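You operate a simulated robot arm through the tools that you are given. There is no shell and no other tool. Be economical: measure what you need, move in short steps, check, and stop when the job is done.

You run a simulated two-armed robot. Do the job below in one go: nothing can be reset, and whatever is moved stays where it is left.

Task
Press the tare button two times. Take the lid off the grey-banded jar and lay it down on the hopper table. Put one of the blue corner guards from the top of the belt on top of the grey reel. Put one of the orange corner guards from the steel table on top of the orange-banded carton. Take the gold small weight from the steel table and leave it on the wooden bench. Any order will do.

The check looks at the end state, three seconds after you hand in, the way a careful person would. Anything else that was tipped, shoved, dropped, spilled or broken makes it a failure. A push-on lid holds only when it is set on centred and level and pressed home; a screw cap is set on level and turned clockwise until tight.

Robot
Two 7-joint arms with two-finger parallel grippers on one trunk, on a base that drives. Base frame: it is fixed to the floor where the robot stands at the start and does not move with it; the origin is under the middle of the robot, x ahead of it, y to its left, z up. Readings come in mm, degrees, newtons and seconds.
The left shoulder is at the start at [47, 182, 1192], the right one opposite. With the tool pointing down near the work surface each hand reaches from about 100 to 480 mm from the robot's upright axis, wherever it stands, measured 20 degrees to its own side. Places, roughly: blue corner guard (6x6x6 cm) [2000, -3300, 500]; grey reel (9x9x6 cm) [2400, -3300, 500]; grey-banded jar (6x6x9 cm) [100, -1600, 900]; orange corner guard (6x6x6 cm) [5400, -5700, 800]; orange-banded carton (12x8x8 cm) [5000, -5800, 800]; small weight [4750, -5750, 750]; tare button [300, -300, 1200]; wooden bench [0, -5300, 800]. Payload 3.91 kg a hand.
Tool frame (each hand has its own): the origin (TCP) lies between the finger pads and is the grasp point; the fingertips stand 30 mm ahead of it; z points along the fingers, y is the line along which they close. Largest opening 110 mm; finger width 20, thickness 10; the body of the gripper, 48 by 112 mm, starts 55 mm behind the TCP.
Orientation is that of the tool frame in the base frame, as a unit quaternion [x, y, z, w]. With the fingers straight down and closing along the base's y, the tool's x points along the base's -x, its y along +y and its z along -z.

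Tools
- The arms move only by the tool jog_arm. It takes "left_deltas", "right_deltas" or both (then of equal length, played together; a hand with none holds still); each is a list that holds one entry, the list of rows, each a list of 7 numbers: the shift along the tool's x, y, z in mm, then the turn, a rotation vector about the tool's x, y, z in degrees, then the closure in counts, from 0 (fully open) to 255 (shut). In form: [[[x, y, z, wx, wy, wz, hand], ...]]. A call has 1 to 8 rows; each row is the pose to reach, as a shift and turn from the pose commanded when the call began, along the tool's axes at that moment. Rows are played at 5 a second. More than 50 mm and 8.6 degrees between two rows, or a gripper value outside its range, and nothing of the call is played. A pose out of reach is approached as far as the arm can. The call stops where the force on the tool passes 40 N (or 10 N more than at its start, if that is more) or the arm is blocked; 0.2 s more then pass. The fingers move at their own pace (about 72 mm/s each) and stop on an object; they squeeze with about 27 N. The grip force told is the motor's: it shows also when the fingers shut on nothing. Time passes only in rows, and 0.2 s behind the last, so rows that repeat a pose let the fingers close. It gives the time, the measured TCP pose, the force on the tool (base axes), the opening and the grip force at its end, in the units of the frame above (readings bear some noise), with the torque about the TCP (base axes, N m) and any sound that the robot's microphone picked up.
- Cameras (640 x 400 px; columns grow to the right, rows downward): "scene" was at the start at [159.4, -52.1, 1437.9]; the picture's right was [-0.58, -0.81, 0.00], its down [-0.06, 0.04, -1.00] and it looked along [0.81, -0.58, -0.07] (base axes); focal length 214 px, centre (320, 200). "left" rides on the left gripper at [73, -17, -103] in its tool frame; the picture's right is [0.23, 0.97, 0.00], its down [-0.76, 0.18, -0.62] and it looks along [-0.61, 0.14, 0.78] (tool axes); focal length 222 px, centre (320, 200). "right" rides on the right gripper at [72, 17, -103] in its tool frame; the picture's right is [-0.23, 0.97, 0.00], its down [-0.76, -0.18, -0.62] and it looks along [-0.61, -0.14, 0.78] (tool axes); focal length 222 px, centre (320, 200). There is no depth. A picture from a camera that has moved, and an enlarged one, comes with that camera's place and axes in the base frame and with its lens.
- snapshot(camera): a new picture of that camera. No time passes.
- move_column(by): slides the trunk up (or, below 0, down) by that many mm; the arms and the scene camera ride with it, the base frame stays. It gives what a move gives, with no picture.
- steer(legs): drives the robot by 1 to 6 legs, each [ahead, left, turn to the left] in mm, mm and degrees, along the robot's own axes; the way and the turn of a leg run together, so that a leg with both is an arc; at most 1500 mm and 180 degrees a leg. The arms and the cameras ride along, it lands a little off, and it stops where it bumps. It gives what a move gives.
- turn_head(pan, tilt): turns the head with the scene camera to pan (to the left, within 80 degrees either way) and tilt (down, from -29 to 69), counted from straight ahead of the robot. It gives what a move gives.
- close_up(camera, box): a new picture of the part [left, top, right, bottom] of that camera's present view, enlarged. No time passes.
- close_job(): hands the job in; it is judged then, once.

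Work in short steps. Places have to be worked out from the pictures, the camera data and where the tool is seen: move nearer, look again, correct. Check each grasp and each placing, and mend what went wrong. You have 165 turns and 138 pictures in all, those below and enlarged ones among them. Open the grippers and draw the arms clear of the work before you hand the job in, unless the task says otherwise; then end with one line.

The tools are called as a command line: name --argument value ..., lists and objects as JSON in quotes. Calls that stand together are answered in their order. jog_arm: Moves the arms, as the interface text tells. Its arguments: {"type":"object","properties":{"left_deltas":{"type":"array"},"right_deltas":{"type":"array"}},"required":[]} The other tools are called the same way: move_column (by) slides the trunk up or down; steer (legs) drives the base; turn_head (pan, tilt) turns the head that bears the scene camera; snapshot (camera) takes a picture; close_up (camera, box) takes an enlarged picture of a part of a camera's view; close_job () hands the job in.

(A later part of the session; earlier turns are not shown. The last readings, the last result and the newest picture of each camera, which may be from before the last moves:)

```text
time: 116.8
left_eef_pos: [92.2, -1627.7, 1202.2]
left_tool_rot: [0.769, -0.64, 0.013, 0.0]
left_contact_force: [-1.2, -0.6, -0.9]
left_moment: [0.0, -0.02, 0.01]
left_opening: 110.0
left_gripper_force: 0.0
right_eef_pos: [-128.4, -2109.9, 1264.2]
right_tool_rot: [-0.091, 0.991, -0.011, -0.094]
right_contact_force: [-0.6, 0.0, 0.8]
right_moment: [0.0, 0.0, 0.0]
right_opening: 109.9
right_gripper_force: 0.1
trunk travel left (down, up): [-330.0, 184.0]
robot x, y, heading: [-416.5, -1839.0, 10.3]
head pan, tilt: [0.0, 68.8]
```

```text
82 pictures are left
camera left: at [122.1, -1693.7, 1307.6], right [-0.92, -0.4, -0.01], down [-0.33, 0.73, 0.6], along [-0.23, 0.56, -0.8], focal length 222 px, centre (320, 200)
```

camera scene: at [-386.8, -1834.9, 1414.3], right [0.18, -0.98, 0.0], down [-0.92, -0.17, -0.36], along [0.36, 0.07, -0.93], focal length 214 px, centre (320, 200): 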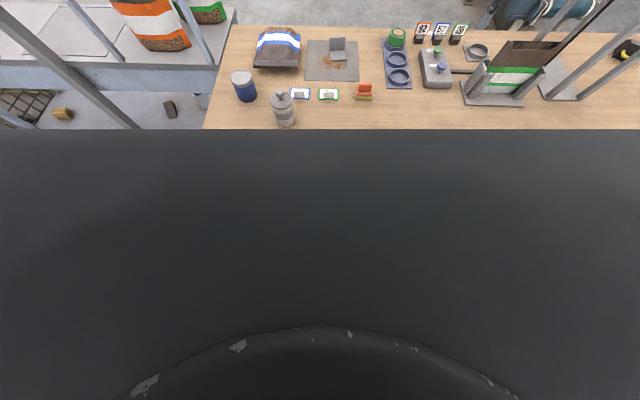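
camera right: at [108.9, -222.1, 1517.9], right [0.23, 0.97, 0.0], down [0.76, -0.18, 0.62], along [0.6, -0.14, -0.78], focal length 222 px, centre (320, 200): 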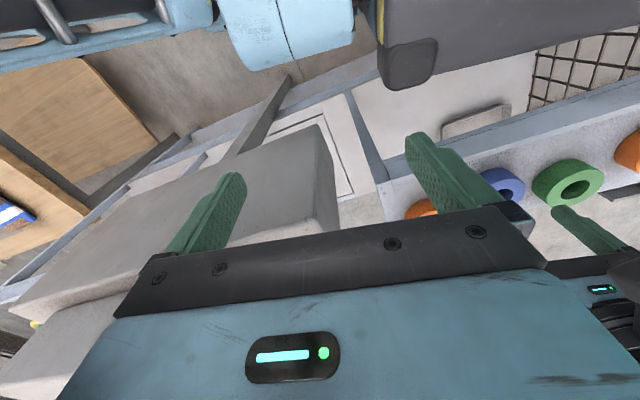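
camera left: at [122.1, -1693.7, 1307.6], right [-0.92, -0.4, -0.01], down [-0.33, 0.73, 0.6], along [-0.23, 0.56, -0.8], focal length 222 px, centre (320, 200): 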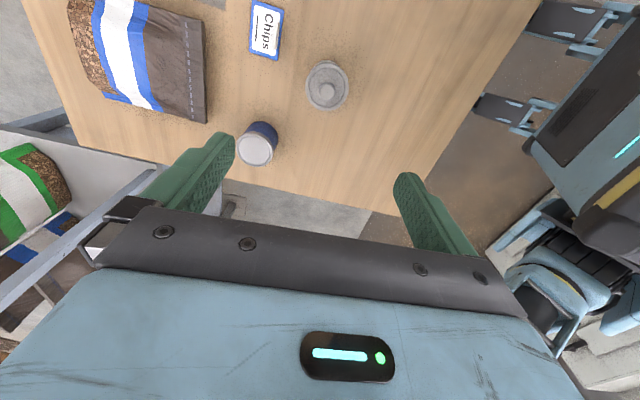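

The knob is almost directly below the hand, at ≈[90,-1634]. I lower to TCP z≈1000 with fingers open and look again.

jog_arm --left_deltas '[[[5, 3, 45, 0, 0, 0, 0], [5, 3, 90, 0, 0, 0, 0], [5, 3, 135, 0, 0, 0, 0], [5, 3, 175, 0, 0, 0, 0], [5, 3, 202, 0, 0, 0, 0], [5, 3, 202, 0, 0, 0, 0]]]'

snapshot --camera "left"

turn_head --pan 12 --tilt 45

close_up --camera "scene" --box '[240, 100, 400, 200]'

```text
time: 118.2
left_eef_pos: [97.1, -1638.5, 1000.3]
left_tool_rot: [0.769, -0.64, 0.013, 0.001]
left_contact_force: [-0.7, 0.3, 0.2]
left_moment: [-0.02, -0.04, -0.01]
left_opening: 110.0
left_gripper_force: 0.0
right_eef_pos: [-126.7, -2111.1, 1263.1]
right_tool_rot: [-0.091, 0.991, -0.011, -0.094]
right_contact_force: [0.5, 0.4, -0.2]
right_moment: [0.0, 0.04, -0.02]
right_opening: 109.9
right_gripper_force: 0.1
trunk travel left (down, up): [-330.0, 184.0]
robot x, y, heading: [-414.4, -1841.9, 10.6]
head pan, tilt: [0.0, 68.8]
```

```text
81 pictures are left
camera left: at [124.9, -1704.0, 1106.1], right [-0.92, -0.4, -0.01], down [-0.33, 0.73, 0.6], along [-0.23, 0.56, -0.8], focal length 222 px, centre (320, 200)
```

left: 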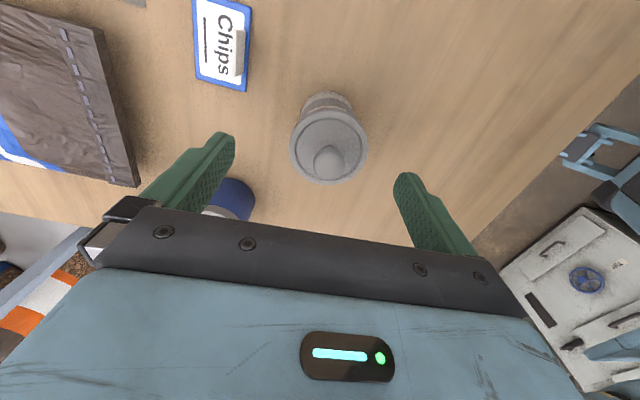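

```text
time: 119.1
left_eef_pos: [96.1, -1636.9, 1001.0]
left_tool_rot: [0.769, -0.639, 0.013, 0.001]
left_contact_force: [-1.0, 0.3, 0.6]
left_moment: [0.02, 0.03, 0.03]
left_opening: 109.8
left_gripper_force: 0.0
right_eef_pos: [-127.7, -2110.3, 1262.3]
right_tool_rot: [-0.091, 0.991, -0.011, -0.095]
right_contact_force: [0.6, 0.9, 0.1]
right_moment: [-0.02, 0.02, 0.01]
right_opening: 109.9
right_gripper_force: 0.0
trunk travel left (down, up): [-330.0, 184.0]
robot x, y, heading: [-419.7, -1840.0, 10.4]
head pan, tilt: [12.0, 45.0]
```

```text
4.00 times, centred on (320, 150) of scene
camera zoom: at [-207.2, -1785.1, 1238.5], right [0.38, -0.92, 0.0], down [-0.65, -0.27, -0.71], along [0.65, 0.27, -0.71], focal length 858 px, centre (320, 400)
```

zoom: 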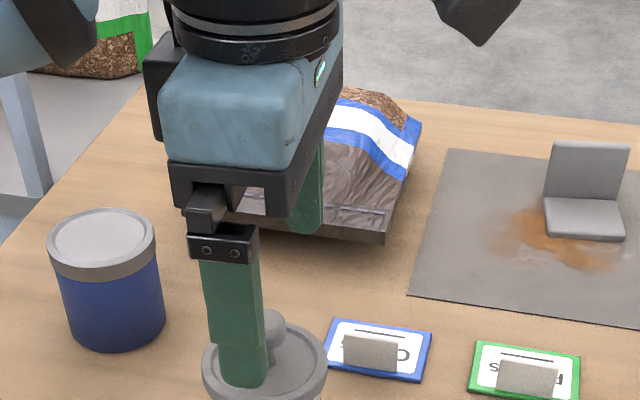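

The lid centre is at [92,-1638], the lid top at z≈934 and its diameter ≈66. I lower so the tips straddle the rim, then close on it.

jog_arm --left_deltas '[[[1, 3, 25, 0, 0, 0, 0], [1, 3, 46, 0, 0, 0, 0], [1, 3, 46, 0, 0, 0, 120], [1, 3, 46, 0, 0, 0, 255], [1, 3, 46, 0, 0, 0, 255], [1, 3, 46, 0, 0, 0, 255]]]'

close_up --camera "scene" --box '[240, 130, 400, 230]'

```text
time: 120.5
left_eef_pos: [94.2, -1639.4, 954.2]
left_tool_rot: [0.769, -0.639, 0.012, 0.001]
left_contact_force: [-1.0, -0.1, 0.3]
left_moment: [-0.03, 0.04, 0.03]
left_opening: 67.1
left_gripper_force: 27.5
right_eef_pos: [-126.3, -2111.9, 1263.2]
right_tool_rot: [-0.091, 0.991, -0.012, -0.095]
right_contact_force: [0.5, -0.2, 0.1]
right_moment: [-0.01, 0.02, -0.03]
right_opening: 109.9
right_gripper_force: 0.1
trunk travel left (down, up): [-330.0, 184.0]
robot x, y, heading: [-416.3, -1841.3, 10.3]
head pan, tilt: [12.0, 45.0]
heard: snap
```

```text
4.00 times, centred on (320, 180) of scene
camera zoom: at [-207.3, -1785.1, 1238.6], right [0.38, -0.92, 0.0], down [-0.65, -0.27, -0.71], along [0.65, 0.27, -0.71], focal length 858 px, centre (320, 280)
```

zoom: 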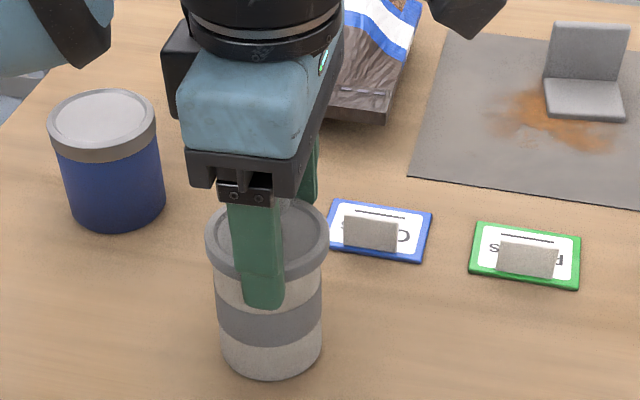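

A snap was heard and the opening is 67 mm on the rim. I lift 25 mm and look.

jog_arm --left_deltas '[[[0, 0, -6, 0, 0, 0, 255], [0, 0, -12, 0, 0, 0, 255], [0, 0, -20, 0, 0, 0, 255], [0, 0, -28, 0, 0, 0, 255]]]'

close_up --camera "scene" --box '[240, 120, 400, 220]'

```text
time: 121.5
left_eef_pos: [93.2, -1639.3, 982.7]
left_tool_rot: [0.769, -0.64, 0.013, 0.0]
left_contact_force: [0.4, -1.3, -0.5]
left_moment: [-0.05, -0.01, -0.01]
left_opening: 67.2
left_gripper_force: 26.1
right_eef_pos: [-127.7, -2110.4, 1263.6]
right_tool_rot: [-0.091, 0.991, -0.011, -0.095]
right_contact_force: [-0.7, 1.0, -0.6]
right_moment: [-0.01, 0.01, 0.03]
right_opening: 109.8
right_gripper_force: 0.1
trunk travel left (down, up): [-330.0, 184.0]
robot x, y, heading: [-418.5, -1841.6, 10.4]
head pan, tilt: [12.0, 45.0]
```

```text
4.00 times, centred on (320, 170) of scene
camera zoom: at [-207.2, -1785.1, 1238.6], right [0.38, -0.92, 0.0], down [-0.65, -0.27, -0.71], along [0.65, 0.27, -0.71], focal length 858 px, centre (320, 320)
```

zoom: 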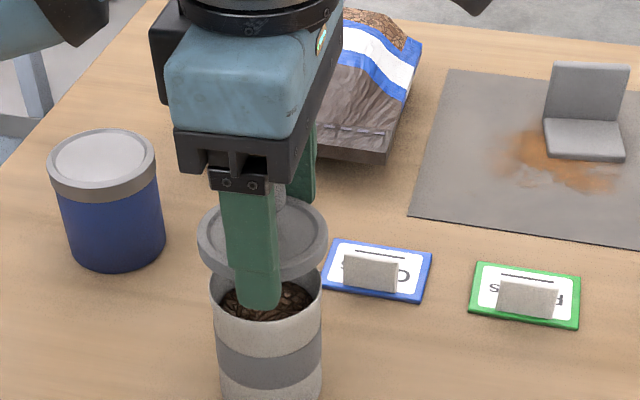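

The lid is off. I raise it clear and carry it to free table space nearer me at about [-10,-1730].

jog_arm --left_deltas '[[[0, 0, -35, 0, 0, 0, 255], [0, 0, -60, 0, 0, 0, 255], [20, 33, -60, 0, 0, 0, 255], [40, 66, -60, 0, 0, 0, 255], [58, 97, -60, 0, 0, 0, 255], [72, 119, -60, 0, 0, 0, 255], [72, 119, -25, 0, 0, 0, 255], [72, 119, 15, 0, 0, 0, 255]]]'

snapshot --camera "scene"

```text
time: 123.3
left_eef_pos: [-11.0, -1731.8, 967.6]
left_tool_rot: [0.769, -0.64, 0.014, 0.002]
left_contact_force: [-0.6, -0.1, -1.2]
left_moment: [0.01, -0.02, -0.07]
left_opening: 67.3
left_gripper_force: 27.0
right_eef_pos: [-126.6, -2112.3, 1263.0]
right_tool_rot: [-0.091, 0.991, -0.011, -0.095]
right_contact_force: [-0.5, -0.8, 0.5]
right_moment: [0.01, -0.03, 0.02]
right_opening: 109.7
right_gripper_force: 0.1
trunk travel left (down, up): [-330.0, 184.0]
robot x, y, heading: [-419.9, -1840.2, 10.3]
head pan, tilt: [12.0, 45.0]
```

```text
77 pictures are left
camera scene: at [-207.0, -1785.0, 1238.5], right [0.38, -0.92, 0.0], down [-0.65, -0.27, -0.71], along [0.65, 0.27, -0.71], focal length 214 px, centre (320, 200)
```

scene: 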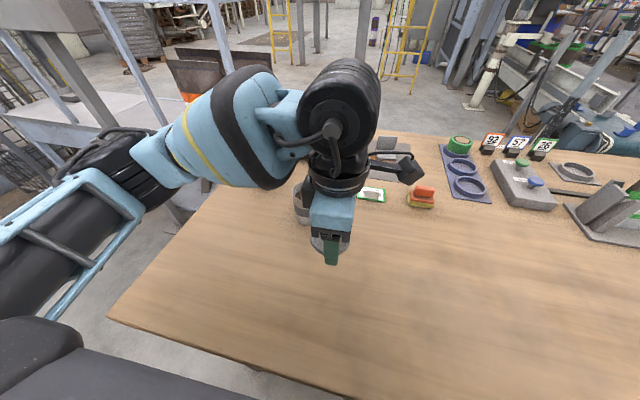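

The area is free. I lower the lid to the table in small steps, letting contact stop it.

jog_arm --left_deltas '[[[0, 0, 25, 0, 0, 0, 255], [0, 0, 45, 0, 0, 0, 255], [0, 0, 55, 0, 0, 0, 255], [0, 0, 62, 0, 0, 0, 255], [0, 0, 66, 0, 0, 0, 255], [0, 0, 70, 0, 0, 0, 255], [0, 0, 73, 0, 0, 0, 255], [0, 0, 76, 0, 0, 0, 255]]]'

close_up --camera "scene" --box '[250, 190, 410, 290]'

```text
time: 125.1
left_eef_pos: [-9.3, -1733.3, 890.9]
left_tool_rot: [0.768, -0.64, 0.014, 0.001]
left_contact_force: [-0.5, -0.2, -0.1]
left_moment: [0.0, -0.01, -0.04]
left_opening: 67.2
left_gripper_force: 27.5
right_eef_pos: [-127.5, -2110.3, 1263.5]
right_tool_rot: [-0.092, 0.991, -0.012, -0.095]
right_contact_force: [-0.4, -0.6, -0.6]
right_moment: [0.04, 0.0, 0.0]
right_opening: 110.2
right_gripper_force: 0.1
trunk travel left (down, up): [-330.0, 184.0]
robot x, y, heading: [-419.8, -1841.0, 10.5]
head pan, tilt: [12.0, 45.0]
```

```text
4.00 times, centred on (330, 240) of scene
camera zoom: at [-207.2, -1785.0, 1238.6], right [0.38, -0.92, 0.0], down [-0.65, -0.27, -0.71], along [0.65, 0.27, -0.71], focal length 858 px, centre (280, 40)
```

zoom: 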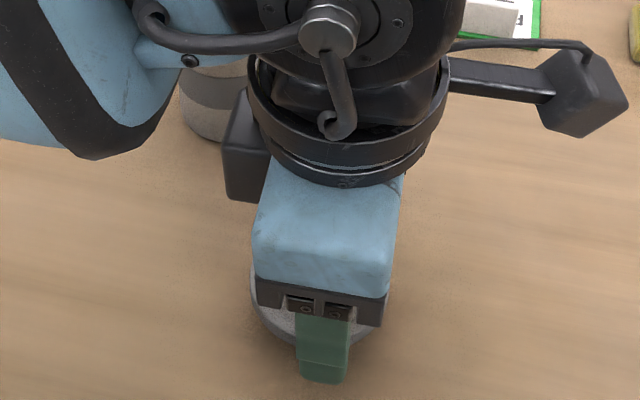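

No contact yet at 891, so I continue down in 3 mm steps.

jog_arm --left_deltas '[[[0, 0, 3, 0, 0, 0, 255], [0, 0, 6, 0, 0, 0, 255], [0, 0, 9, 0, 0, 0, 255], [0, 0, 12, 0, 0, 0, 255], [0, 0, 15, 0, 0, 0, 255], [0, 0, 18, 0, 0, 0, 255], [0, 0, 21, 0, 0, 0, 255], [0, 0, 24, 0, 0, 0, 255]]]'

```text
time: 126.3
left_eef_pos: [-8.1, -1732.4, 880.5]
left_tool_rot: [0.768, -0.64, 0.015, 0.001]
left_contact_force: [-8.1, 3.5, 13.5]
left_moment: [0.08, 0.84, -0.08]
left_opening: 66.9
left_gripper_force: 26.7
right_eef_pos: [-127.8, -2109.1, 1263.6]
right_tool_rot: [-0.091, 0.991, -0.012, -0.094]
right_contact_force: [1.1, 0.0, -0.1]
right_moment: [0.01, 0.01, -0.03]
right_opening: 109.9
right_gripper_force: 0.1
trunk travel left (down, up): [-330.0, 184.0]
robot x, y, heading: [-416.1, -1841.8, 10.4]
head pan, tilt: [12.0, 45.0]
stopped in row 6 (left hand): the force on the tool passed its limit at 46 N (the readings are from after the stop); the commanded pose is now the measured one
```

It is on the table (z≈850). I ease up 2 mm, open, and rise.

jog_arm --left_deltas '[[[0, 0, -1, 0, 0, 0, 255], [0, 0, -1, 0, 0, 0, 180], [0, 0, -1, 0, 0, 0, 60], [0, 0, -1, 0, 0, 0, 0], [0, 0, -40, 0, 0, 0, 0], [0, 0, -80, 0, 0, 0, 0], [0, 0, -125, 0, 0, 0, 0], [0, 0, -170, 0, 0, 0, 0]]]'

snapshot --camera "left"

```text
time: 128.1
left_eef_pos: [-11.4, -1730.3, 1049.0]
left_tool_rot: [0.769, -0.639, 0.017, 0.0]
left_contact_force: [-0.7, 0.4, 0.7]
left_moment: [-0.01, -0.03, 0.01]
left_opening: 110.1
left_gripper_force: 0.0
right_eef_pos: [-126.9, -2111.3, 1263.5]
right_tool_rot: [-0.091, 0.991, -0.011, -0.095]
right_contact_force: [-1.1, 0.3, -0.5]
right_moment: [0.03, -0.01, -0.02]
right_opening: 110.1
right_gripper_force: 0.0
trunk travel left (down, up): [-330.0, 184.0]
robot x, y, heading: [-418.0, -1842.3, 10.5]
head pan, tilt: [12.0, 45.0]
```

```text
75 pictures are left
camera left: at [15.1, -1796.0, 1155.8], right [-0.92, -0.4, -0.01], down [-0.33, 0.73, 0.6], along [-0.23, 0.56, -0.8], focal length 222 px, centre (320, 200)
```

left: 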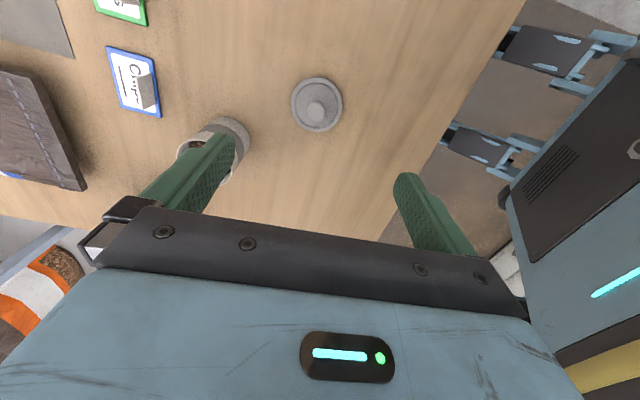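

The lid lies on the hopper table. I back away, raise the column and drive down the aisle past the table's far end, then look.

steer --legs '[[-380, 0, 0], [0, 0, -100]]'

move_column --by 100

turn_head --pan 30 --tilt 15

snapshot --camera "scene"

```text
time: 134.7
left_eef_pos: [-744.9, -2330.3, 1049.0]
left_tool_rot: [-0.014, 1.0, -0.01, -0.013]
left_contact_force: [0.0, -0.2, 0.3]
left_moment: [0.03, 0.0, -0.01]
left_opening: 109.9
left_gripper_force: 0.1
right_eef_pos: [-1105.5, -2157.5, 1262.5]
right_tool_rot: [0.693, 0.715, 0.064, -0.07]
right_contact_force: [-0.5, 0.2, 0.4]
right_moment: [-0.01, 0.03, 0.0]
right_opening: 110.0
right_gripper_force: 0.0
trunk travel left (down, up): [-330.0, 184.0]
robot x, y, heading: [-794.2, -1909.5, -88.5]
head pan, tilt: [12.0, 45.0]
```

```text
time: 136.0
left_eef_pos: [-745.2, -2331.1, 1146.9]
left_tool_rot: [-0.013, 1.0, -0.01, -0.013]
left_contact_force: [0.6, 0.2, -0.3]
left_moment: [0.04, 0.01, 0.03]
left_opening: 109.6
left_gripper_force: 0.0
right_eef_pos: [-1103.6, -2159.2, 1362.3]
right_tool_rot: [0.693, 0.714, 0.065, -0.07]
right_contact_force: [-0.5, -0.5, -0.1]
right_moment: [0.02, 0.02, 0.0]
right_opening: 109.9
right_gripper_force: 0.2
trunk travel left (down, up): [-430.0, 84.0]
robot x, y, heading: [-795.1, -1913.0, -88.6]
head pan, tilt: [12.0, 45.0]
```

```text
time: 137.0
left_eef_pos: [-744.6, -2330.4, 1148.7]
left_tool_rot: [-0.015, 1.0, -0.01, -0.013]
left_contact_force: [-0.5, 0.0, -0.6]
left_moment: [0.03, 0.03, -0.02]
left_opening: 109.9
left_gripper_force: 0.1
right_eef_pos: [-1103.8, -2157.8, 1364.7]
right_tool_rot: [0.693, 0.715, 0.065, -0.07]
right_contact_force: [-0.2, -0.1, 0.2]
right_moment: [0.02, -0.02, -0.01]
right_opening: 109.9
right_gripper_force: 0.1
trunk travel left (down, up): [-430.0, 84.0]
robot x, y, heading: [-791.9, -1911.4, -88.6]
head pan, tilt: [30.0, 15.0]
```

```text
74 pictures are left
camera scene: at [-741.3, -2088.1, 1395.7], right [-0.85, -0.52, 0.0], down [-0.14, 0.22, -0.97], along [0.51, -0.82, -0.26], focal length 214 px, centre (320, 200)
```

scene: 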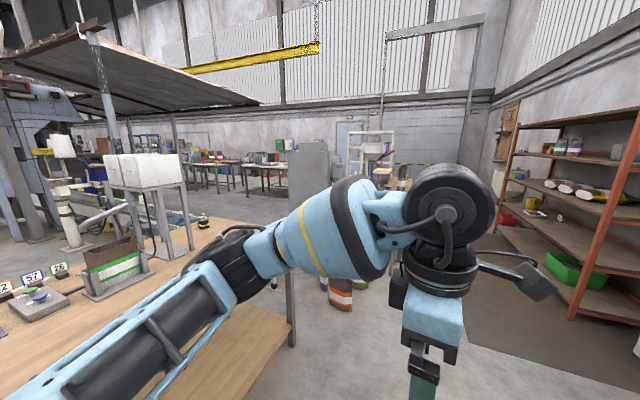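

The path ahead is clear, with a sack on the floor near [-30,-3600]. I drive ahead to about y=-2800 and look left.

steer --legs '[[900, 0, 0]]'

jog_arm --left_deltas '[[[0, 0, 0, 0, 0, 0, 0]]]'

turn_head --pan 55 --tilt 20

snapshot --camera "scene"

```text
time: 141.8
left_eef_pos: [-712.3, -3237.0, 1149.2]
left_tool_rot: [-0.019, 1.0, -0.011, -0.012]
left_contact_force: [-0.4, 0.1, 0.6]
left_moment: [-0.02, 0.0, -0.01]
left_opening: 110.1
left_gripper_force: 0.1
right_eef_pos: [-1074.5, -3067.5, 1363.7]
right_tool_rot: [0.69, 0.718, 0.064, -0.069]
right_contact_force: [0.6, 0.3, 0.1]
right_moment: [0.02, 0.06, 0.01]
right_opening: 110.0
right_gripper_force: 0.1
trunk travel left (down, up): [-430.0, 84.0]
robot x, y, heading: [-765.6, -2816.1, -88.1]
head pan, tilt: [30.0, 15.0]
```

```text
time: 142.2
left_eef_pos: [-713.0, -3236.6, 1149.9]
left_tool_rot: [-0.019, 1.0, -0.01, -0.013]
left_contact_force: [-0.3, -0.2, -0.4]
left_moment: [-0.01, 0.02, 0.0]
left_opening: 110.0
left_gripper_force: 0.0
right_eef_pos: [-1073.2, -3067.8, 1364.0]
right_tool_rot: [0.69, 0.717, 0.065, -0.069]
right_contact_force: [-0.5, -0.2, 0.5]
right_moment: [0.0, 0.03, 0.01]
right_opening: 110.0
right_gripper_force: 0.2
trunk travel left (down, up): [-430.0, 84.0]
robot x, y, heading: [-761.8, -2818.3, -87.9]
head pan, tilt: [30.0, 15.0]
```

```text
time: 143.0
left_eef_pos: [-712.7, -3237.2, 1148.9]
left_tool_rot: [-0.02, 1.0, -0.01, -0.013]
left_contact_force: [0.7, -0.1, -0.2]
left_moment: [0.01, 0.01, 0.02]
left_opening: 110.0
left_gripper_force: 0.0
right_eef_pos: [-1072.9, -3068.1, 1361.5]
right_tool_rot: [0.69, 0.717, 0.064, -0.07]
right_contact_force: [0.3, -0.1, 0.4]
right_moment: [-0.02, 0.0, 0.0]
right_opening: 110.0
right_gripper_force: 0.0
trunk travel left (down, up): [-430.0, 84.0]
robot x, y, heading: [-764.9, -2823.0, -88.0]
head pan, tilt: [55.0, 20.0]
```

```text
73 pictures are left
camera scene: at [-682.3, -2966.5, 1387.6], right [-0.54, -0.84, 0.0], down [-0.29, 0.19, -0.94], along [0.79, -0.51, -0.34], focal length 214 px, centre (320, 200)
```

scene: 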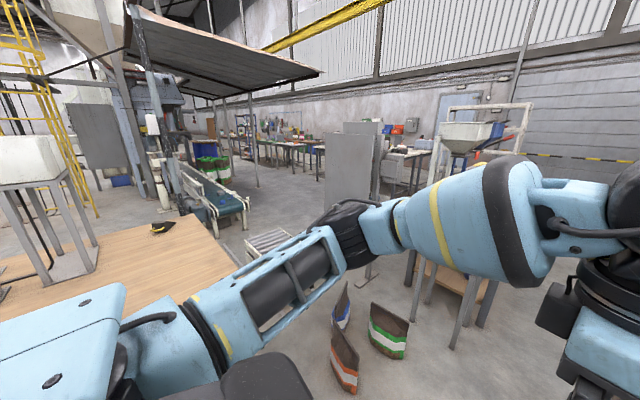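

There are three sacks on the floor between the table end and the next bench, and I need to know whether I can pass. I move further ahead and look east.

steer --legs '[[550, 0, 0], [0, 0, 88]]'

turn_head --pan 0 --tilt 20

snapshot --camera "scene"

turn_head --pan -50 --tilt 20

snapshot --camera "scene"

```text
time: 150.0
left_eef_pos: [-324.5, -3329.9, 1149.1]
left_tool_rot: [0.71, -0.704, 0.017, 0.001]
left_contact_force: [-0.1, -0.4, 0.5]
left_moment: [-0.01, 0.0, 0.01]
left_opening: 109.9
left_gripper_force: 0.0
right_eef_pos: [-504.8, -3685.3, 1362.6]
right_tool_rot: [-0.003, 0.995, -0.003, -0.095]
right_contact_force: [-0.6, 0.9, 0.3]
right_moment: [0.03, -0.01, 0.01]
right_opening: 109.9
right_gripper_force: 0.1
trunk travel left (down, up): [-430.0, 84.0]
robot x, y, heading: [-745.0, -3369.0, 0.1]
head pan, tilt: [55.0, 20.0]
```

```text
time: 151.2
left_eef_pos: [-325.0, -3329.2, 1148.7]
left_tool_rot: [0.709, -0.705, 0.017, 0.003]
left_contact_force: [-0.1, 0.7, -0.2]
left_moment: [0.0, -0.02, -0.03]
left_opening: 110.1
left_gripper_force: 0.0
right_eef_pos: [-503.3, -3685.1, 1363.3]
right_tool_rot: [-0.005, 0.996, -0.003, -0.094]
right_contact_force: [-0.1, -0.1, -0.7]
right_moment: [0.01, 0.03, -0.01]
right_opening: 110.1
right_gripper_force: 0.1
trunk travel left (down, up): [-430.0, 84.0]
robot x, y, heading: [-741.6, -3366.7, 0.4]
head pan, tilt: [0.0, 20.0]
```

```text
72 pictures are left
camera scene: at [-552.8, -3366.6, 1387.6], right [0.01, -1.0, 0.0], down [-0.34, 0.0, -0.94], along [0.94, 0.01, -0.34], focal length 214 px, centre (320, 200)
```

scene: 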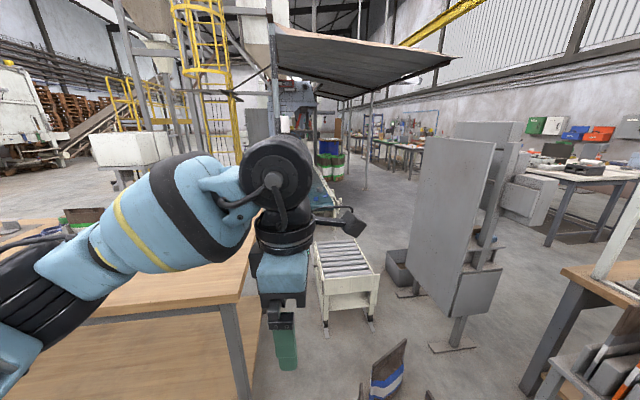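

```text
time: 152.4
left_eef_pos: [-323.2, -3329.3, 1148.7]
left_tool_rot: [0.709, -0.705, 0.017, 0.001]
left_contact_force: [0.2, 0.6, 0.1]
left_moment: [0.01, 0.0, 0.0]
left_opening: 110.1
left_gripper_force: 0.0
right_eef_pos: [-505.1, -3685.4, 1364.2]
right_tool_rot: [-0.004, 0.995, -0.003, -0.095]
right_contact_force: [-0.1, 0.2, 0.1]
right_moment: [-0.03, 0.0, 0.01]
right_opening: 110.0
right_gripper_force: 0.1
trunk travel left (down, up): [-430.0, 84.0]
robot x, y, heading: [-744.8, -3368.5, 0.3]
head pan, tilt: [-50.0, 20.0]
```

```text
71 pictures are left
camera scene: at [-585.6, -3438.2, 1387.6], right [-0.76, -0.65, 0.0], down [-0.22, 0.26, -0.94], along [0.61, -0.72, -0.34], focal length 214 px, centre (320, 200)
```

scene: 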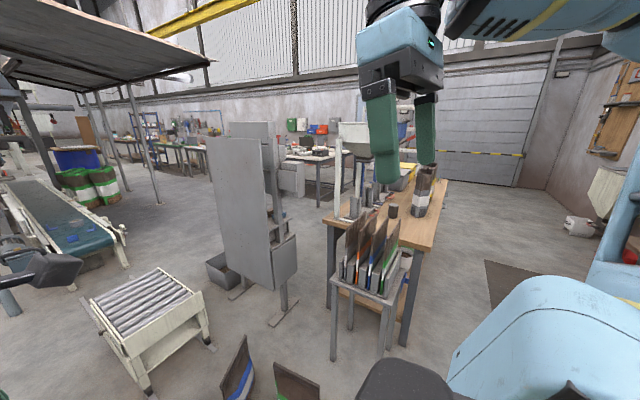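

The way east here is blocked by sacks, a roller table and a panel stand. The open route is south along x≈-800, past the wooden bench end (y≈-6060), then east, so I drive that.

steer --legs '[[0, 0, -90], [1500, -50, 0], [1500, 0, 0], [350, 0, 0], [0, 0, 90]]'

turn_head --pan -15 --tilt 20

snapshot --camera "scene"

```text
refused: leg 2 is longer than a leg can be; nothing moved
```

```text
time: 153.4
left_eef_pos: [-324.7, -3328.2, 1148.7]
left_tool_rot: [0.709, -0.705, 0.017, 0.002]
left_contact_force: [-0.3, 0.6, 1.0]
left_moment: [0.0, 0.0, 0.02]
left_opening: 110.0
left_gripper_force: 0.1
right_eef_pos: [-504.8, -3684.6, 1362.6]
right_tool_rot: [-0.004, 0.995, -0.003, -0.096]
right_contact_force: [-0.5, 0.2, 0.2]
right_moment: [0.0, -0.01, 0.0]
right_opening: 110.3
right_gripper_force: 0.1
trunk travel left (down, up): [-430.0, 84.0]
robot x, y, heading: [-744.6, -3369.5, 0.3]
head pan, tilt: [-15.0, 20.0]
```

```text
70 pictures are left
camera scene: at [-555.9, -3391.0, 1387.6], right [-0.25, -0.97, 0.0], down [-0.33, 0.09, -0.94], along [0.91, -0.24, -0.34], focal length 214 px, centre (320, 200)
```

scene: 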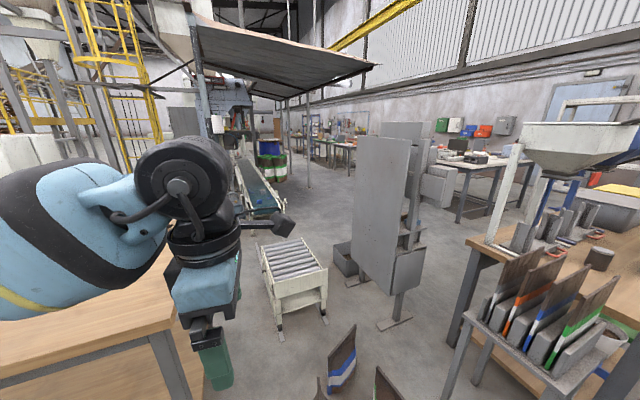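

The leg was slightly over the limit, so I drive again with legal legs.

steer --legs '[[0, 0, -91], [1450, -30, 0], [1450, 0, 0], [450, 0, 0], [0, 0, 90]]'

turn_head --pan 15 --tilt 20

snapshot --camera "scene"

```text
time: 177.4
left_eef_pos: [-398.7, -6697.3, 1148.9]
left_tool_rot: [-0.696, 0.718, -0.017, -0.002]
left_contact_force: [0.0, -0.3, 0.1]
left_moment: [0.0, 0.04, -0.03]
left_opening: 110.0
left_gripper_force: 0.1
right_eef_pos: [-592.8, -7046.0, 1363.4]
right_tool_rot: [0.016, 0.995, -0.001, -0.095]
right_contact_force: [-0.1, -0.4, -0.2]
right_moment: [0.02, 0.01, -0.01]
right_opening: 110.1
right_gripper_force: 0.1
trunk travel left (down, up): [-430.0, 84.0]
robot x, y, heading: [-821.0, -6721.4, -1.7]
head pan, tilt: [-15.0, 20.0]
```

```text
time: 178.3
left_eef_pos: [-399.1, -6697.3, 1149.9]
left_tool_rot: [-0.695, 0.719, -0.017, -0.003]
left_contact_force: [0.3, 0.1, 0.0]
left_moment: [-0.01, -0.01, -0.02]
left_opening: 109.5
left_gripper_force: 0.0
right_eef_pos: [-592.2, -7046.2, 1362.3]
right_tool_rot: [0.016, 0.995, -0.001, -0.095]
right_contact_force: [0.7, 0.0, 0.3]
right_moment: [-0.04, -0.03, 0.01]
right_opening: 110.2
right_gripper_force: 0.0
trunk travel left (down, up): [-430.0, 84.0]
robot x, y, heading: [-819.1, -6722.4, -1.9]
head pan, tilt: [15.0, 20.0]
```

```text
69 pictures are left
camera scene: at [-630.4, -6701.9, 1387.6], right [0.23, -0.97, 0.0], down [-0.33, -0.08, -0.94], along [0.92, 0.21, -0.34], focal length 214 px, centre (320, 200)
```

scene: 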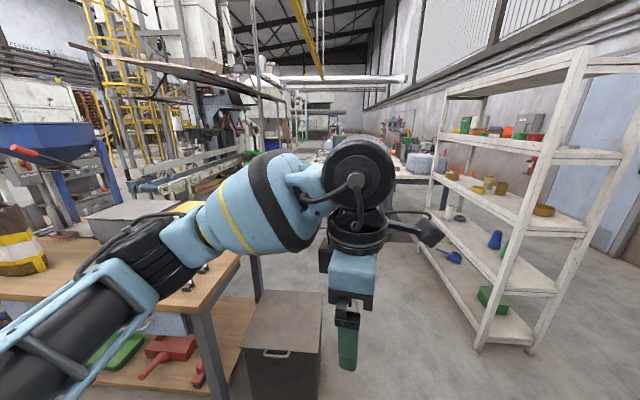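

There is a corridor about 1 m wide between a floor box (y≥-6515) and a shelf rack (y≤-7450). I shift to y≈-6930 and drive east.

steer --legs '[[0, -205, 2], [1450, 0, 0], [600, 0, 0]]'

turn_head --pan 5 --tilt 15

snapshot --camera "scene"

```text
time: 190.6
left_eef_pos: [1644.2, -6891.9, 1149.0]
left_tool_rot: [-0.706, 0.708, -0.016, -0.002]
left_contact_force: [-0.6, 0.2, -0.1]
left_moment: [0.04, 0.04, 0.03]
left_opening: 109.9
left_gripper_force: 0.0
right_eef_pos: [1461.0, -7246.4, 1363.9]
right_tool_rot: [0.0, 0.996, -0.002, -0.095]
right_contact_force: [0.0, 0.7, -0.1]
right_moment: [-0.01, -0.02, -0.03]
right_opening: 110.0
right_gripper_force: 0.0
trunk travel left (down, up): [-430.0, 84.0]
robot x, y, heading: [1223.1, -6930.3, -0.1]
head pan, tilt: [15.0, 20.0]
```

```text
time: 191.3
left_eef_pos: [1644.5, -6893.6, 1149.1]
left_tool_rot: [-0.706, 0.708, -0.017, -0.002]
left_contact_force: [-0.4, -0.2, 0.5]
left_moment: [0.0, -0.03, -0.01]
left_opening: 110.1
left_gripper_force: 0.2
right_eef_pos: [1460.1, -7246.7, 1363.2]
right_tool_rot: [0.002, 0.995, -0.003, -0.095]
right_contact_force: [0.6, 0.6, 1.3]
right_moment: [-0.03, 0.0, 0.0]
right_opening: 110.0
right_gripper_force: 0.0
trunk travel left (down, up): [-430.0, 84.0]
robot x, y, heading: [1224.0, -6925.6, -0.3]
head pan, tilt: [5.0, 15.0]
```

```text
68 pictures are left
camera scene: at [1416.1, -6920.0, 1395.7], right [0.08, -1.0, 0.0], down [-0.26, -0.02, -0.97], along [0.96, 0.08, -0.26], focal length 214 px, centre (320, 200)
```

scene: 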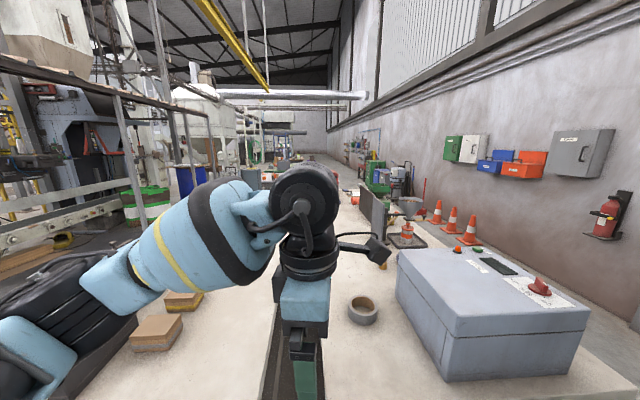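

Tables are right ahead. I look further down to see where their edges are.

turn_head --pan 35 --tilt 35

snapshot --camera "scene"

turn_head --pan -35 --tilt 40

snapshot --camera "scene"

```text
time: 192.2
left_eef_pos: [1644.2, -6894.4, 1149.9]
left_tool_rot: [-0.706, 0.708, -0.017, -0.002]
left_contact_force: [-0.7, -0.7, 0.4]
left_moment: [-0.02, -0.01, 0.0]
left_opening: 109.7
left_gripper_force: 0.1
right_eef_pos: [1461.1, -7246.4, 1363.7]
right_tool_rot: [0.0, 0.996, -0.003, -0.094]
right_contact_force: [0.0, -1.0, 0.5]
right_moment: [0.01, -0.03, -0.03]
right_opening: 109.7
right_gripper_force: 0.1
trunk travel left (down, up): [-430.0, 84.0]
robot x, y, heading: [1222.1, -6927.0, -0.1]
head pan, tilt: [35.0, 35.0]
```

```text
67 pictures are left
camera scene: at [1395.3, -6877.8, 1363.8], right [0.57, -0.82, 0.0], down [-0.47, -0.33, -0.82], along [0.67, 0.47, -0.57], focal length 214 px, centre (320, 200)
```

scene: 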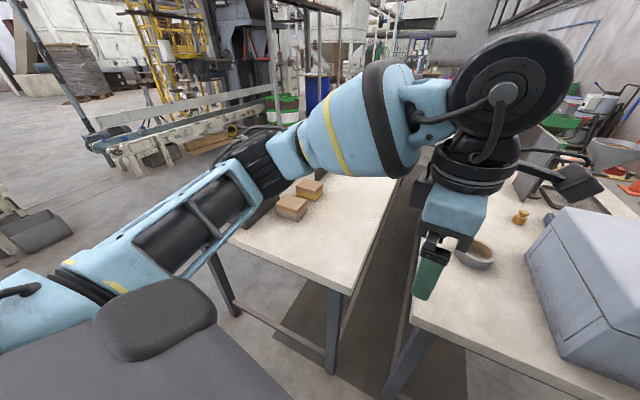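

```text
time: 193.6
left_eef_pos: [1644.3, -6894.0, 1149.6]
left_tool_rot: [-0.707, 0.707, -0.017, -0.002]
left_contact_force: [0.6, -0.3, 0.4]
left_moment: [0.0, 0.01, 0.03]
left_opening: 109.7
left_gripper_force: 0.0
right_eef_pos: [1460.8, -7248.0, 1363.4]
right_tool_rot: [0.001, 0.995, -0.002, -0.095]
right_contact_force: [0.5, 0.0, -0.4]
right_moment: [0.01, 0.01, 0.04]
right_opening: 109.8
right_gripper_force: 0.0
trunk travel left (down, up): [-430.0, 84.0]
robot x, y, heading: [1224.2, -6927.2, -0.2]
head pan, tilt: [-35.0, 40.0]
```

```text
66 pictures are left
camera scene: at [1392.4, -6976.9, 1356.2], right [-0.58, -0.82, 0.0], down [-0.53, 0.37, -0.77], along [0.63, -0.44, -0.64], focal length 214 px, centre (320, 200)
```

scene: 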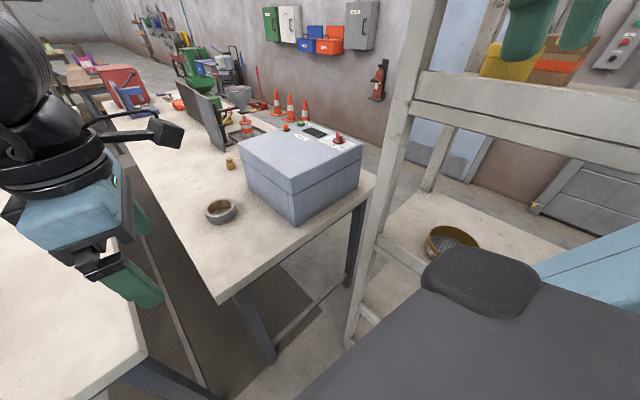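

Two long white tables lie ahead, and the left one spans y -6300 to -6710. I back off, go north to y≈-5850, and look along the north side.

steer --legs '[[-450, 0, 0], [0, 1080, 0]]'

turn_head --pan -10 --tilt 15

snapshot --camera "scene"

```text
time: 205.8
left_eef_pos: [1198.2, -5799.9, 1149.3]
left_tool_rot: [-0.706, 0.708, -0.016, -0.002]
left_contact_force: [-1.0, -1.3, -0.4]
left_moment: [0.0, -0.02, -0.01]
left_opening: 110.0
left_gripper_force: 0.0
right_eef_pos: [1015.5, -6154.2, 1363.2]
right_tool_rot: [0.002, 0.996, -0.003, -0.094]
right_contact_force: [0.2, -0.4, -0.6]
right_moment: [-0.03, 0.01, -0.02]
right_opening: 109.8
right_gripper_force: 0.1
trunk travel left (down, up): [-430.0, 84.0]
robot x, y, heading: [777.4, -5838.8, -0.2]
head pan, tilt: [-35.0, 40.0]
```

```text
time: 206.7
left_eef_pos: [1199.0, -5799.5, 1150.2]
left_tool_rot: [-0.706, 0.708, -0.017, -0.002]
left_contact_force: [-0.7, -0.4, 0.9]
left_moment: [0.0, 0.01, 0.01]
left_opening: 109.8
left_gripper_force: 0.0
right_eef_pos: [1015.1, -6152.9, 1363.4]
right_tool_rot: [0.001, 0.995, -0.002, -0.096]
right_contact_force: [1.0, -0.3, -0.7]
right_moment: [-0.02, 0.03, 0.01]
right_opening: 110.0
right_gripper_force: 0.0
trunk travel left (down, up): [-430.0, 84.0]
robot x, y, heading: [776.3, -5833.0, -0.3]
head pan, tilt: [-10.0, 15.0]
```

```text
65 pictures are left
camera scene: at [969.3, -5852.0, 1395.7], right [-0.18, -0.98, 0.0], down [-0.26, 0.05, -0.97], along [0.95, -0.17, -0.26], focal length 214 px, centre (320, 200)
```

scene: 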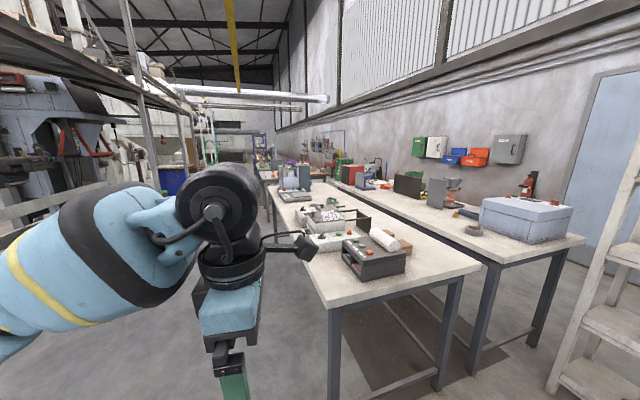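

The aisle is clear, but the tables run slightly toward +y. I shift 400 mm left, turn 8° left and drive along them.

steer --legs '[[0, 420, 8], [1450, 0, 0]]'

turn_head --pan -20 --tilt 20

snapshot --camera "scene"

```text
time: 217.7
left_eef_pos: [2602.6, -5128.3, 1150.1]
left_tool_rot: [0.754, -0.657, 0.016, 0.002]
left_contact_force: [0.1, 0.5, -0.2]
left_moment: [0.0, 0.02, 0.04]
left_opening: 110.1
left_gripper_force: 0.1
right_eef_pos: [2469.6, -5506.2, 1362.2]
right_tool_rot: [-0.068, 0.993, -0.008, -0.094]
right_contact_force: [-0.1, 0.3, -0.1]
right_moment: [0.0, -0.01, 0.0]
right_opening: 110.3
right_gripper_force: 0.1
trunk travel left (down, up): [-430.0, 84.0]
robot x, y, heading: [2193.5, -5223.2, 7.7]
head pan, tilt: [-10.0, 15.0]
```

```text
time: 218.5
left_eef_pos: [2602.4, -5130.1, 1148.6]
left_tool_rot: [0.754, -0.657, 0.018, 0.001]
left_contact_force: [-0.9, 0.0, 0.4]
left_moment: [0.0, -0.01, -0.04]
left_opening: 109.9
left_gripper_force: 0.0
right_eef_pos: [2469.2, -5505.6, 1363.0]
right_tool_rot: [-0.069, 0.993, -0.008, -0.096]
right_contact_force: [0.0, 0.3, 0.1]
right_moment: [-0.05, 0.03, 0.01]
right_opening: 110.0
right_gripper_force: 0.1
trunk travel left (down, up): [-430.0, 84.0]
robot x, y, heading: [2189.8, -5223.3, 7.7]
head pan, tilt: [-20.0, 20.0]
```

```text
64 pictures are left
camera scene: at [2379.9, -5228.4, 1387.6], right [-0.21, -0.98, 0.0], down [-0.33, 0.07, -0.94], along [0.92, -0.2, -0.34], focal length 214 px, centre (320, 200)
```

scene: 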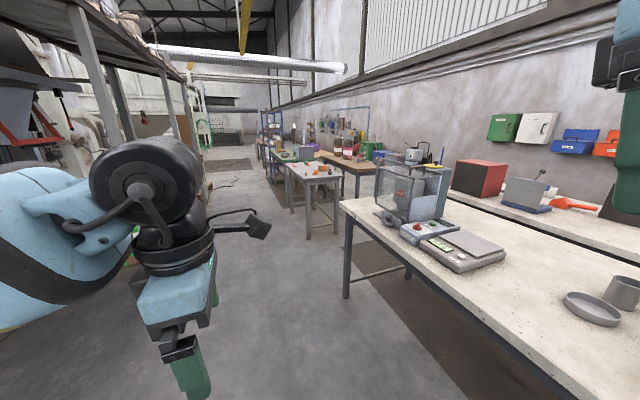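

The steel table with orange guards is visible ahead near [4600,-5675]. I drive closer along its north side.

steer --legs '[[1440, -60, 0], [500, 0, 0]]'

turn_head --pan -45 --tilt 30

snapshot --camera "scene"

```text
time: 228.2
left_eef_pos: [4530.4, -4948.8, 1148.6]
left_tool_rot: [0.75, -0.661, 0.017, 0.001]
left_contact_force: [-0.2, 0.0, -0.2]
left_moment: [0.01, 0.03, -0.03]
left_opening: 110.0
left_gripper_force: 0.0
right_eef_pos: [4393.6, -5323.9, 1364.0]
right_tool_rot: [-0.063, 0.993, -0.009, -0.095]
right_contact_force: [0.8, 0.1, -0.1]
right_moment: [-0.01, 0.01, -0.02]
right_opening: 110.2
right_gripper_force: 0.0
trunk travel left (down, up): [-430.0, 84.0]
robot x, y, heading: [4117.1, -5038.8, 7.0]
head pan, tilt: [-20.0, 20.0]
```

```text
time: 229.0
left_eef_pos: [4531.5, -4950.4, 1149.4]
left_tool_rot: [0.751, -0.66, 0.016, 0.001]
left_contact_force: [0.8, -0.5, 1.0]
left_moment: [-0.03, 0.02, 0.0]
left_opening: 110.1
left_gripper_force: 0.0
right_eef_pos: [4393.4, -5323.6, 1362.8]
right_tool_rot: [-0.064, 0.993, -0.009, -0.095]
right_contact_force: [0.3, -0.5, -0.1]
right_moment: [0.01, 0.0, 0.02]
right_opening: 109.8
right_gripper_force: 0.0
trunk travel left (down, up): [-430.0, 84.0]
robot x, y, heading: [4117.6, -5038.7, 7.1]
head pan, tilt: [-45.0, 30.0]
```

```text
63 pictures are left
camera scene: at [4288.3, -5080.9, 1371.6], right [-0.61, -0.79, 0.0], down [-0.39, 0.31, -0.87], along [0.68, -0.53, -0.5], focal length 214 px, centre (320, 200)
```

scene: 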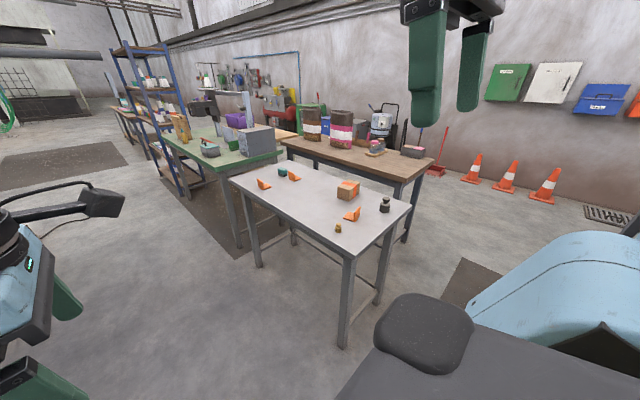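

Good view of the steel table. I enlarge it to identify the items.

close_up --camera "scene" --box '[225, 150, 425, 270]'

```text
3.20 times, centred on (325, 210) of scene
camera zoom: at [4288.3, -5080.9, 1371.6], right [-0.61, -0.79, 0.0], down [-0.39, 0.31, -0.87], along [0.68, -0.53, -0.5], focal length 686 px, centre (304, 168)
```

zoom: 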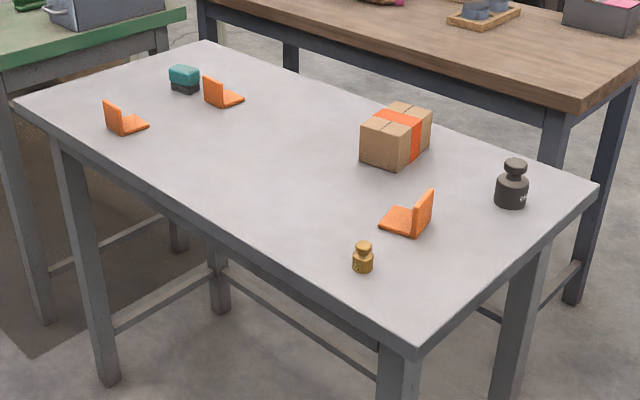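

I know the layout now: carton ≈[4990,-5825], near orange guard ≈[4850,-5704], gold weight ≈[4805,-5580]. The west end of the steel table (x≈4655) gives the best reach, so I drive there.

steer --legs '[[170, 0, 0], [0, -710, 0]]'

turn_head --pan -10 --tilt 45

snapshot --camera "scene"

```text
time: 236.8
left_eef_pos: [4785.8, -5635.1, 1149.8]
left_tool_rot: [0.75, -0.661, 0.017, 0.001]
left_contact_force: [-0.8, -0.4, -0.5]
left_moment: [-0.03, -0.01, 0.02]
left_opening: 109.8
left_gripper_force: 0.0
right_eef_pos: [4650.6, -6009.0, 1363.9]
right_tool_rot: [-0.064, 0.993, -0.009, -0.094]
right_contact_force: [-0.3, 0.6, 0.1]
right_moment: [-0.03, -0.05, -0.01]
right_opening: 109.9
right_gripper_force: 0.1
trunk travel left (down, up): [-430.0, 84.0]
robot x, y, heading: [4373.5, -5724.5, 7.3]
head pan, tilt: [-45.0, 30.0]
```

```text
time: 237.8
left_eef_pos: [4786.2, -5634.0, 1149.7]
left_tool_rot: [0.75, -0.661, 0.017, 0.001]
left_contact_force: [0.2, -0.4, 1.1]
left_moment: [0.01, 0.0, -0.01]
left_opening: 110.1
left_gripper_force: 0.0
right_eef_pos: [4649.1, -6008.5, 1364.2]
right_tool_rot: [-0.063, 0.994, -0.008, -0.094]
right_contact_force: [0.5, 0.4, -0.1]
right_moment: [0.01, -0.03, -0.01]
right_opening: 110.2
right_gripper_force: 0.2
trunk travel left (down, up): [-430.0, 84.0]
robot x, y, heading: [4370.1, -5720.9, 7.2]
head pan, tilt: [-10.0, 45.0]
```

```text
61 pictures are left
camera scene: at [4553.8, -5714.5, 1349.0], right [-0.05, -1.0, 0.0], down [-0.71, 0.04, -0.71], along [0.71, -0.04, -0.71], focal length 214 px, centre (320, 200)
```

scene: 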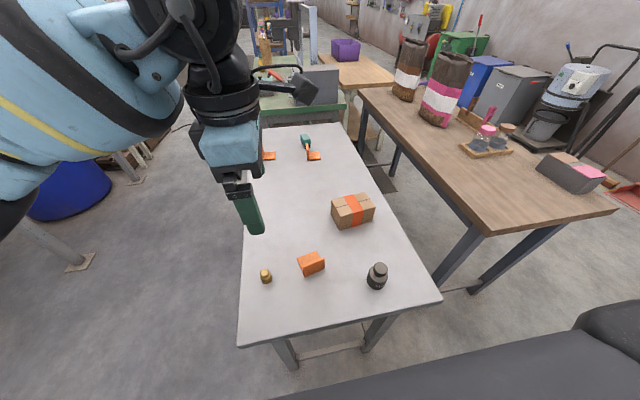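

Positions are refined (table z≈800): gold [4812,-5587], guard [4844,-5706], carton [4998,-5837]. I move 70 mm closer, lower the column 100, and shift the left hand over the gold weight.

steer --legs '[[70, 0, 0]]'

move_column --by -100

snapshot --camera "left"

```text
time: 238.8
left_eef_pos: [4854.5, -5625.5, 1148.6]
left_tool_rot: [0.75, -0.661, 0.017, 0.0]
left_contact_force: [0.4, -0.2, 0.0]
left_moment: [-0.01, 0.02, 0.0]
left_opening: 109.8
left_gripper_force: 0.1
right_eef_pos: [4719.1, -6000.2, 1363.2]
right_tool_rot: [-0.063, 0.993, -0.009, -0.095]
right_contact_force: [0.5, -0.1, -0.1]
right_moment: [-0.04, 0.04, 0.01]
right_opening: 110.0
right_gripper_force: 0.0
trunk travel left (down, up): [-430.0, 84.0]
robot x, y, heading: [4444.2, -5718.0, 7.4]
head pan, tilt: [-10.0, 45.0]
```

```text
time: 240.1
left_eef_pos: [4853.8, -5623.8, 1049.7]
left_tool_rot: [0.75, -0.661, 0.018, 0.0]
left_contact_force: [0.6, 0.4, 0.9]
left_moment: [-0.01, 0.01, 0.0]
left_opening: 110.0
left_gripper_force: 0.1
right_eef_pos: [4718.5, -6000.1, 1262.9]
right_tool_rot: [-0.064, 0.994, -0.008, -0.094]
right_contact_force: [-0.7, 0.1, 0.6]
right_moment: [0.02, 0.0, -0.02]
right_opening: 110.2
right_gripper_force: 0.1
trunk travel left (down, up): [-330.0, 184.0]
robot x, y, heading: [4440.6, -5710.3, 7.4]
head pan, tilt: [-10.0, 45.0]
```

```text
60 pictures are left
camera left: at [4877.8, -5693.2, 1156.2], right [-0.94, -0.35, -0.02], down [-0.29, 0.75, 0.6], along [-0.2, 0.57, -0.8], focal length 222 px, centre (320, 200)
```

left: 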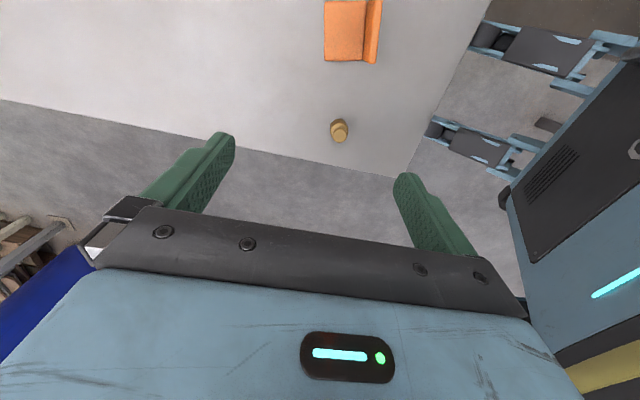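

The gold weight is at [4814,-5590]. I move over it and lower with the fingers half open, stopping just above the table.

jog_arm --left_deltas '[[[-20, 18, 30, 0, 0, 0, 115], [-39, 35, 60, 0, 0, 0, 115], [-39, 35, 105, 0, 0, 0, 115], [-39, 35, 150, 0, 0, 0, 115], [-39, 35, 170, 0, 0, 0, 115], [-39, 35, 170, 0, 0, 0, 115]]]'

snapshot --camera "left"

```text
time: 241.5
left_eef_pos: [4819.7, -5594.9, 875.8]
left_tool_rot: [0.75, -0.661, 0.017, 0.001]
left_contact_force: [0.6, 0.6, -0.6]
left_moment: [0.01, 0.0, 0.01]
left_opening: 60.5
left_gripper_force: 0.1
right_eef_pos: [4718.2, -5999.7, 1263.8]
right_tool_rot: [-0.064, 0.993, -0.009, -0.094]
right_contact_force: [0.5, 0.3, 0.1]
right_moment: [0.0, 0.03, 0.02]
right_opening: 110.2
right_gripper_force: 0.1
trunk travel left (down, up): [-330.0, 184.0]
robot x, y, heading: [4440.1, -5718.7, 7.3]
head pan, tilt: [-10.0, 45.0]
```

```text
59 pictures are left
camera left: at [4842.9, -5663.0, 982.7], right [-0.94, -0.35, -0.02], down [-0.29, 0.75, 0.6], along [-0.2, 0.57, -0.8], focal length 222 px, centre (320, 200)
```

left: 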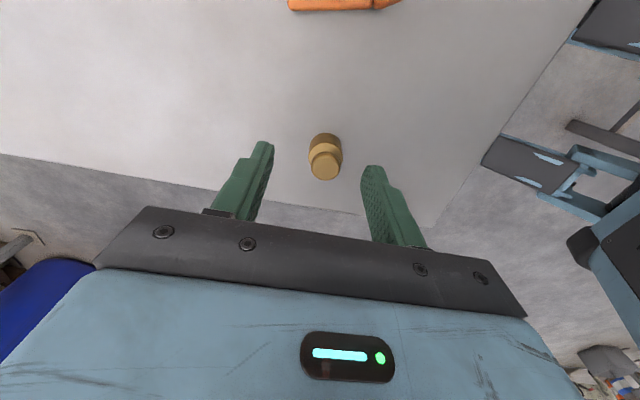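

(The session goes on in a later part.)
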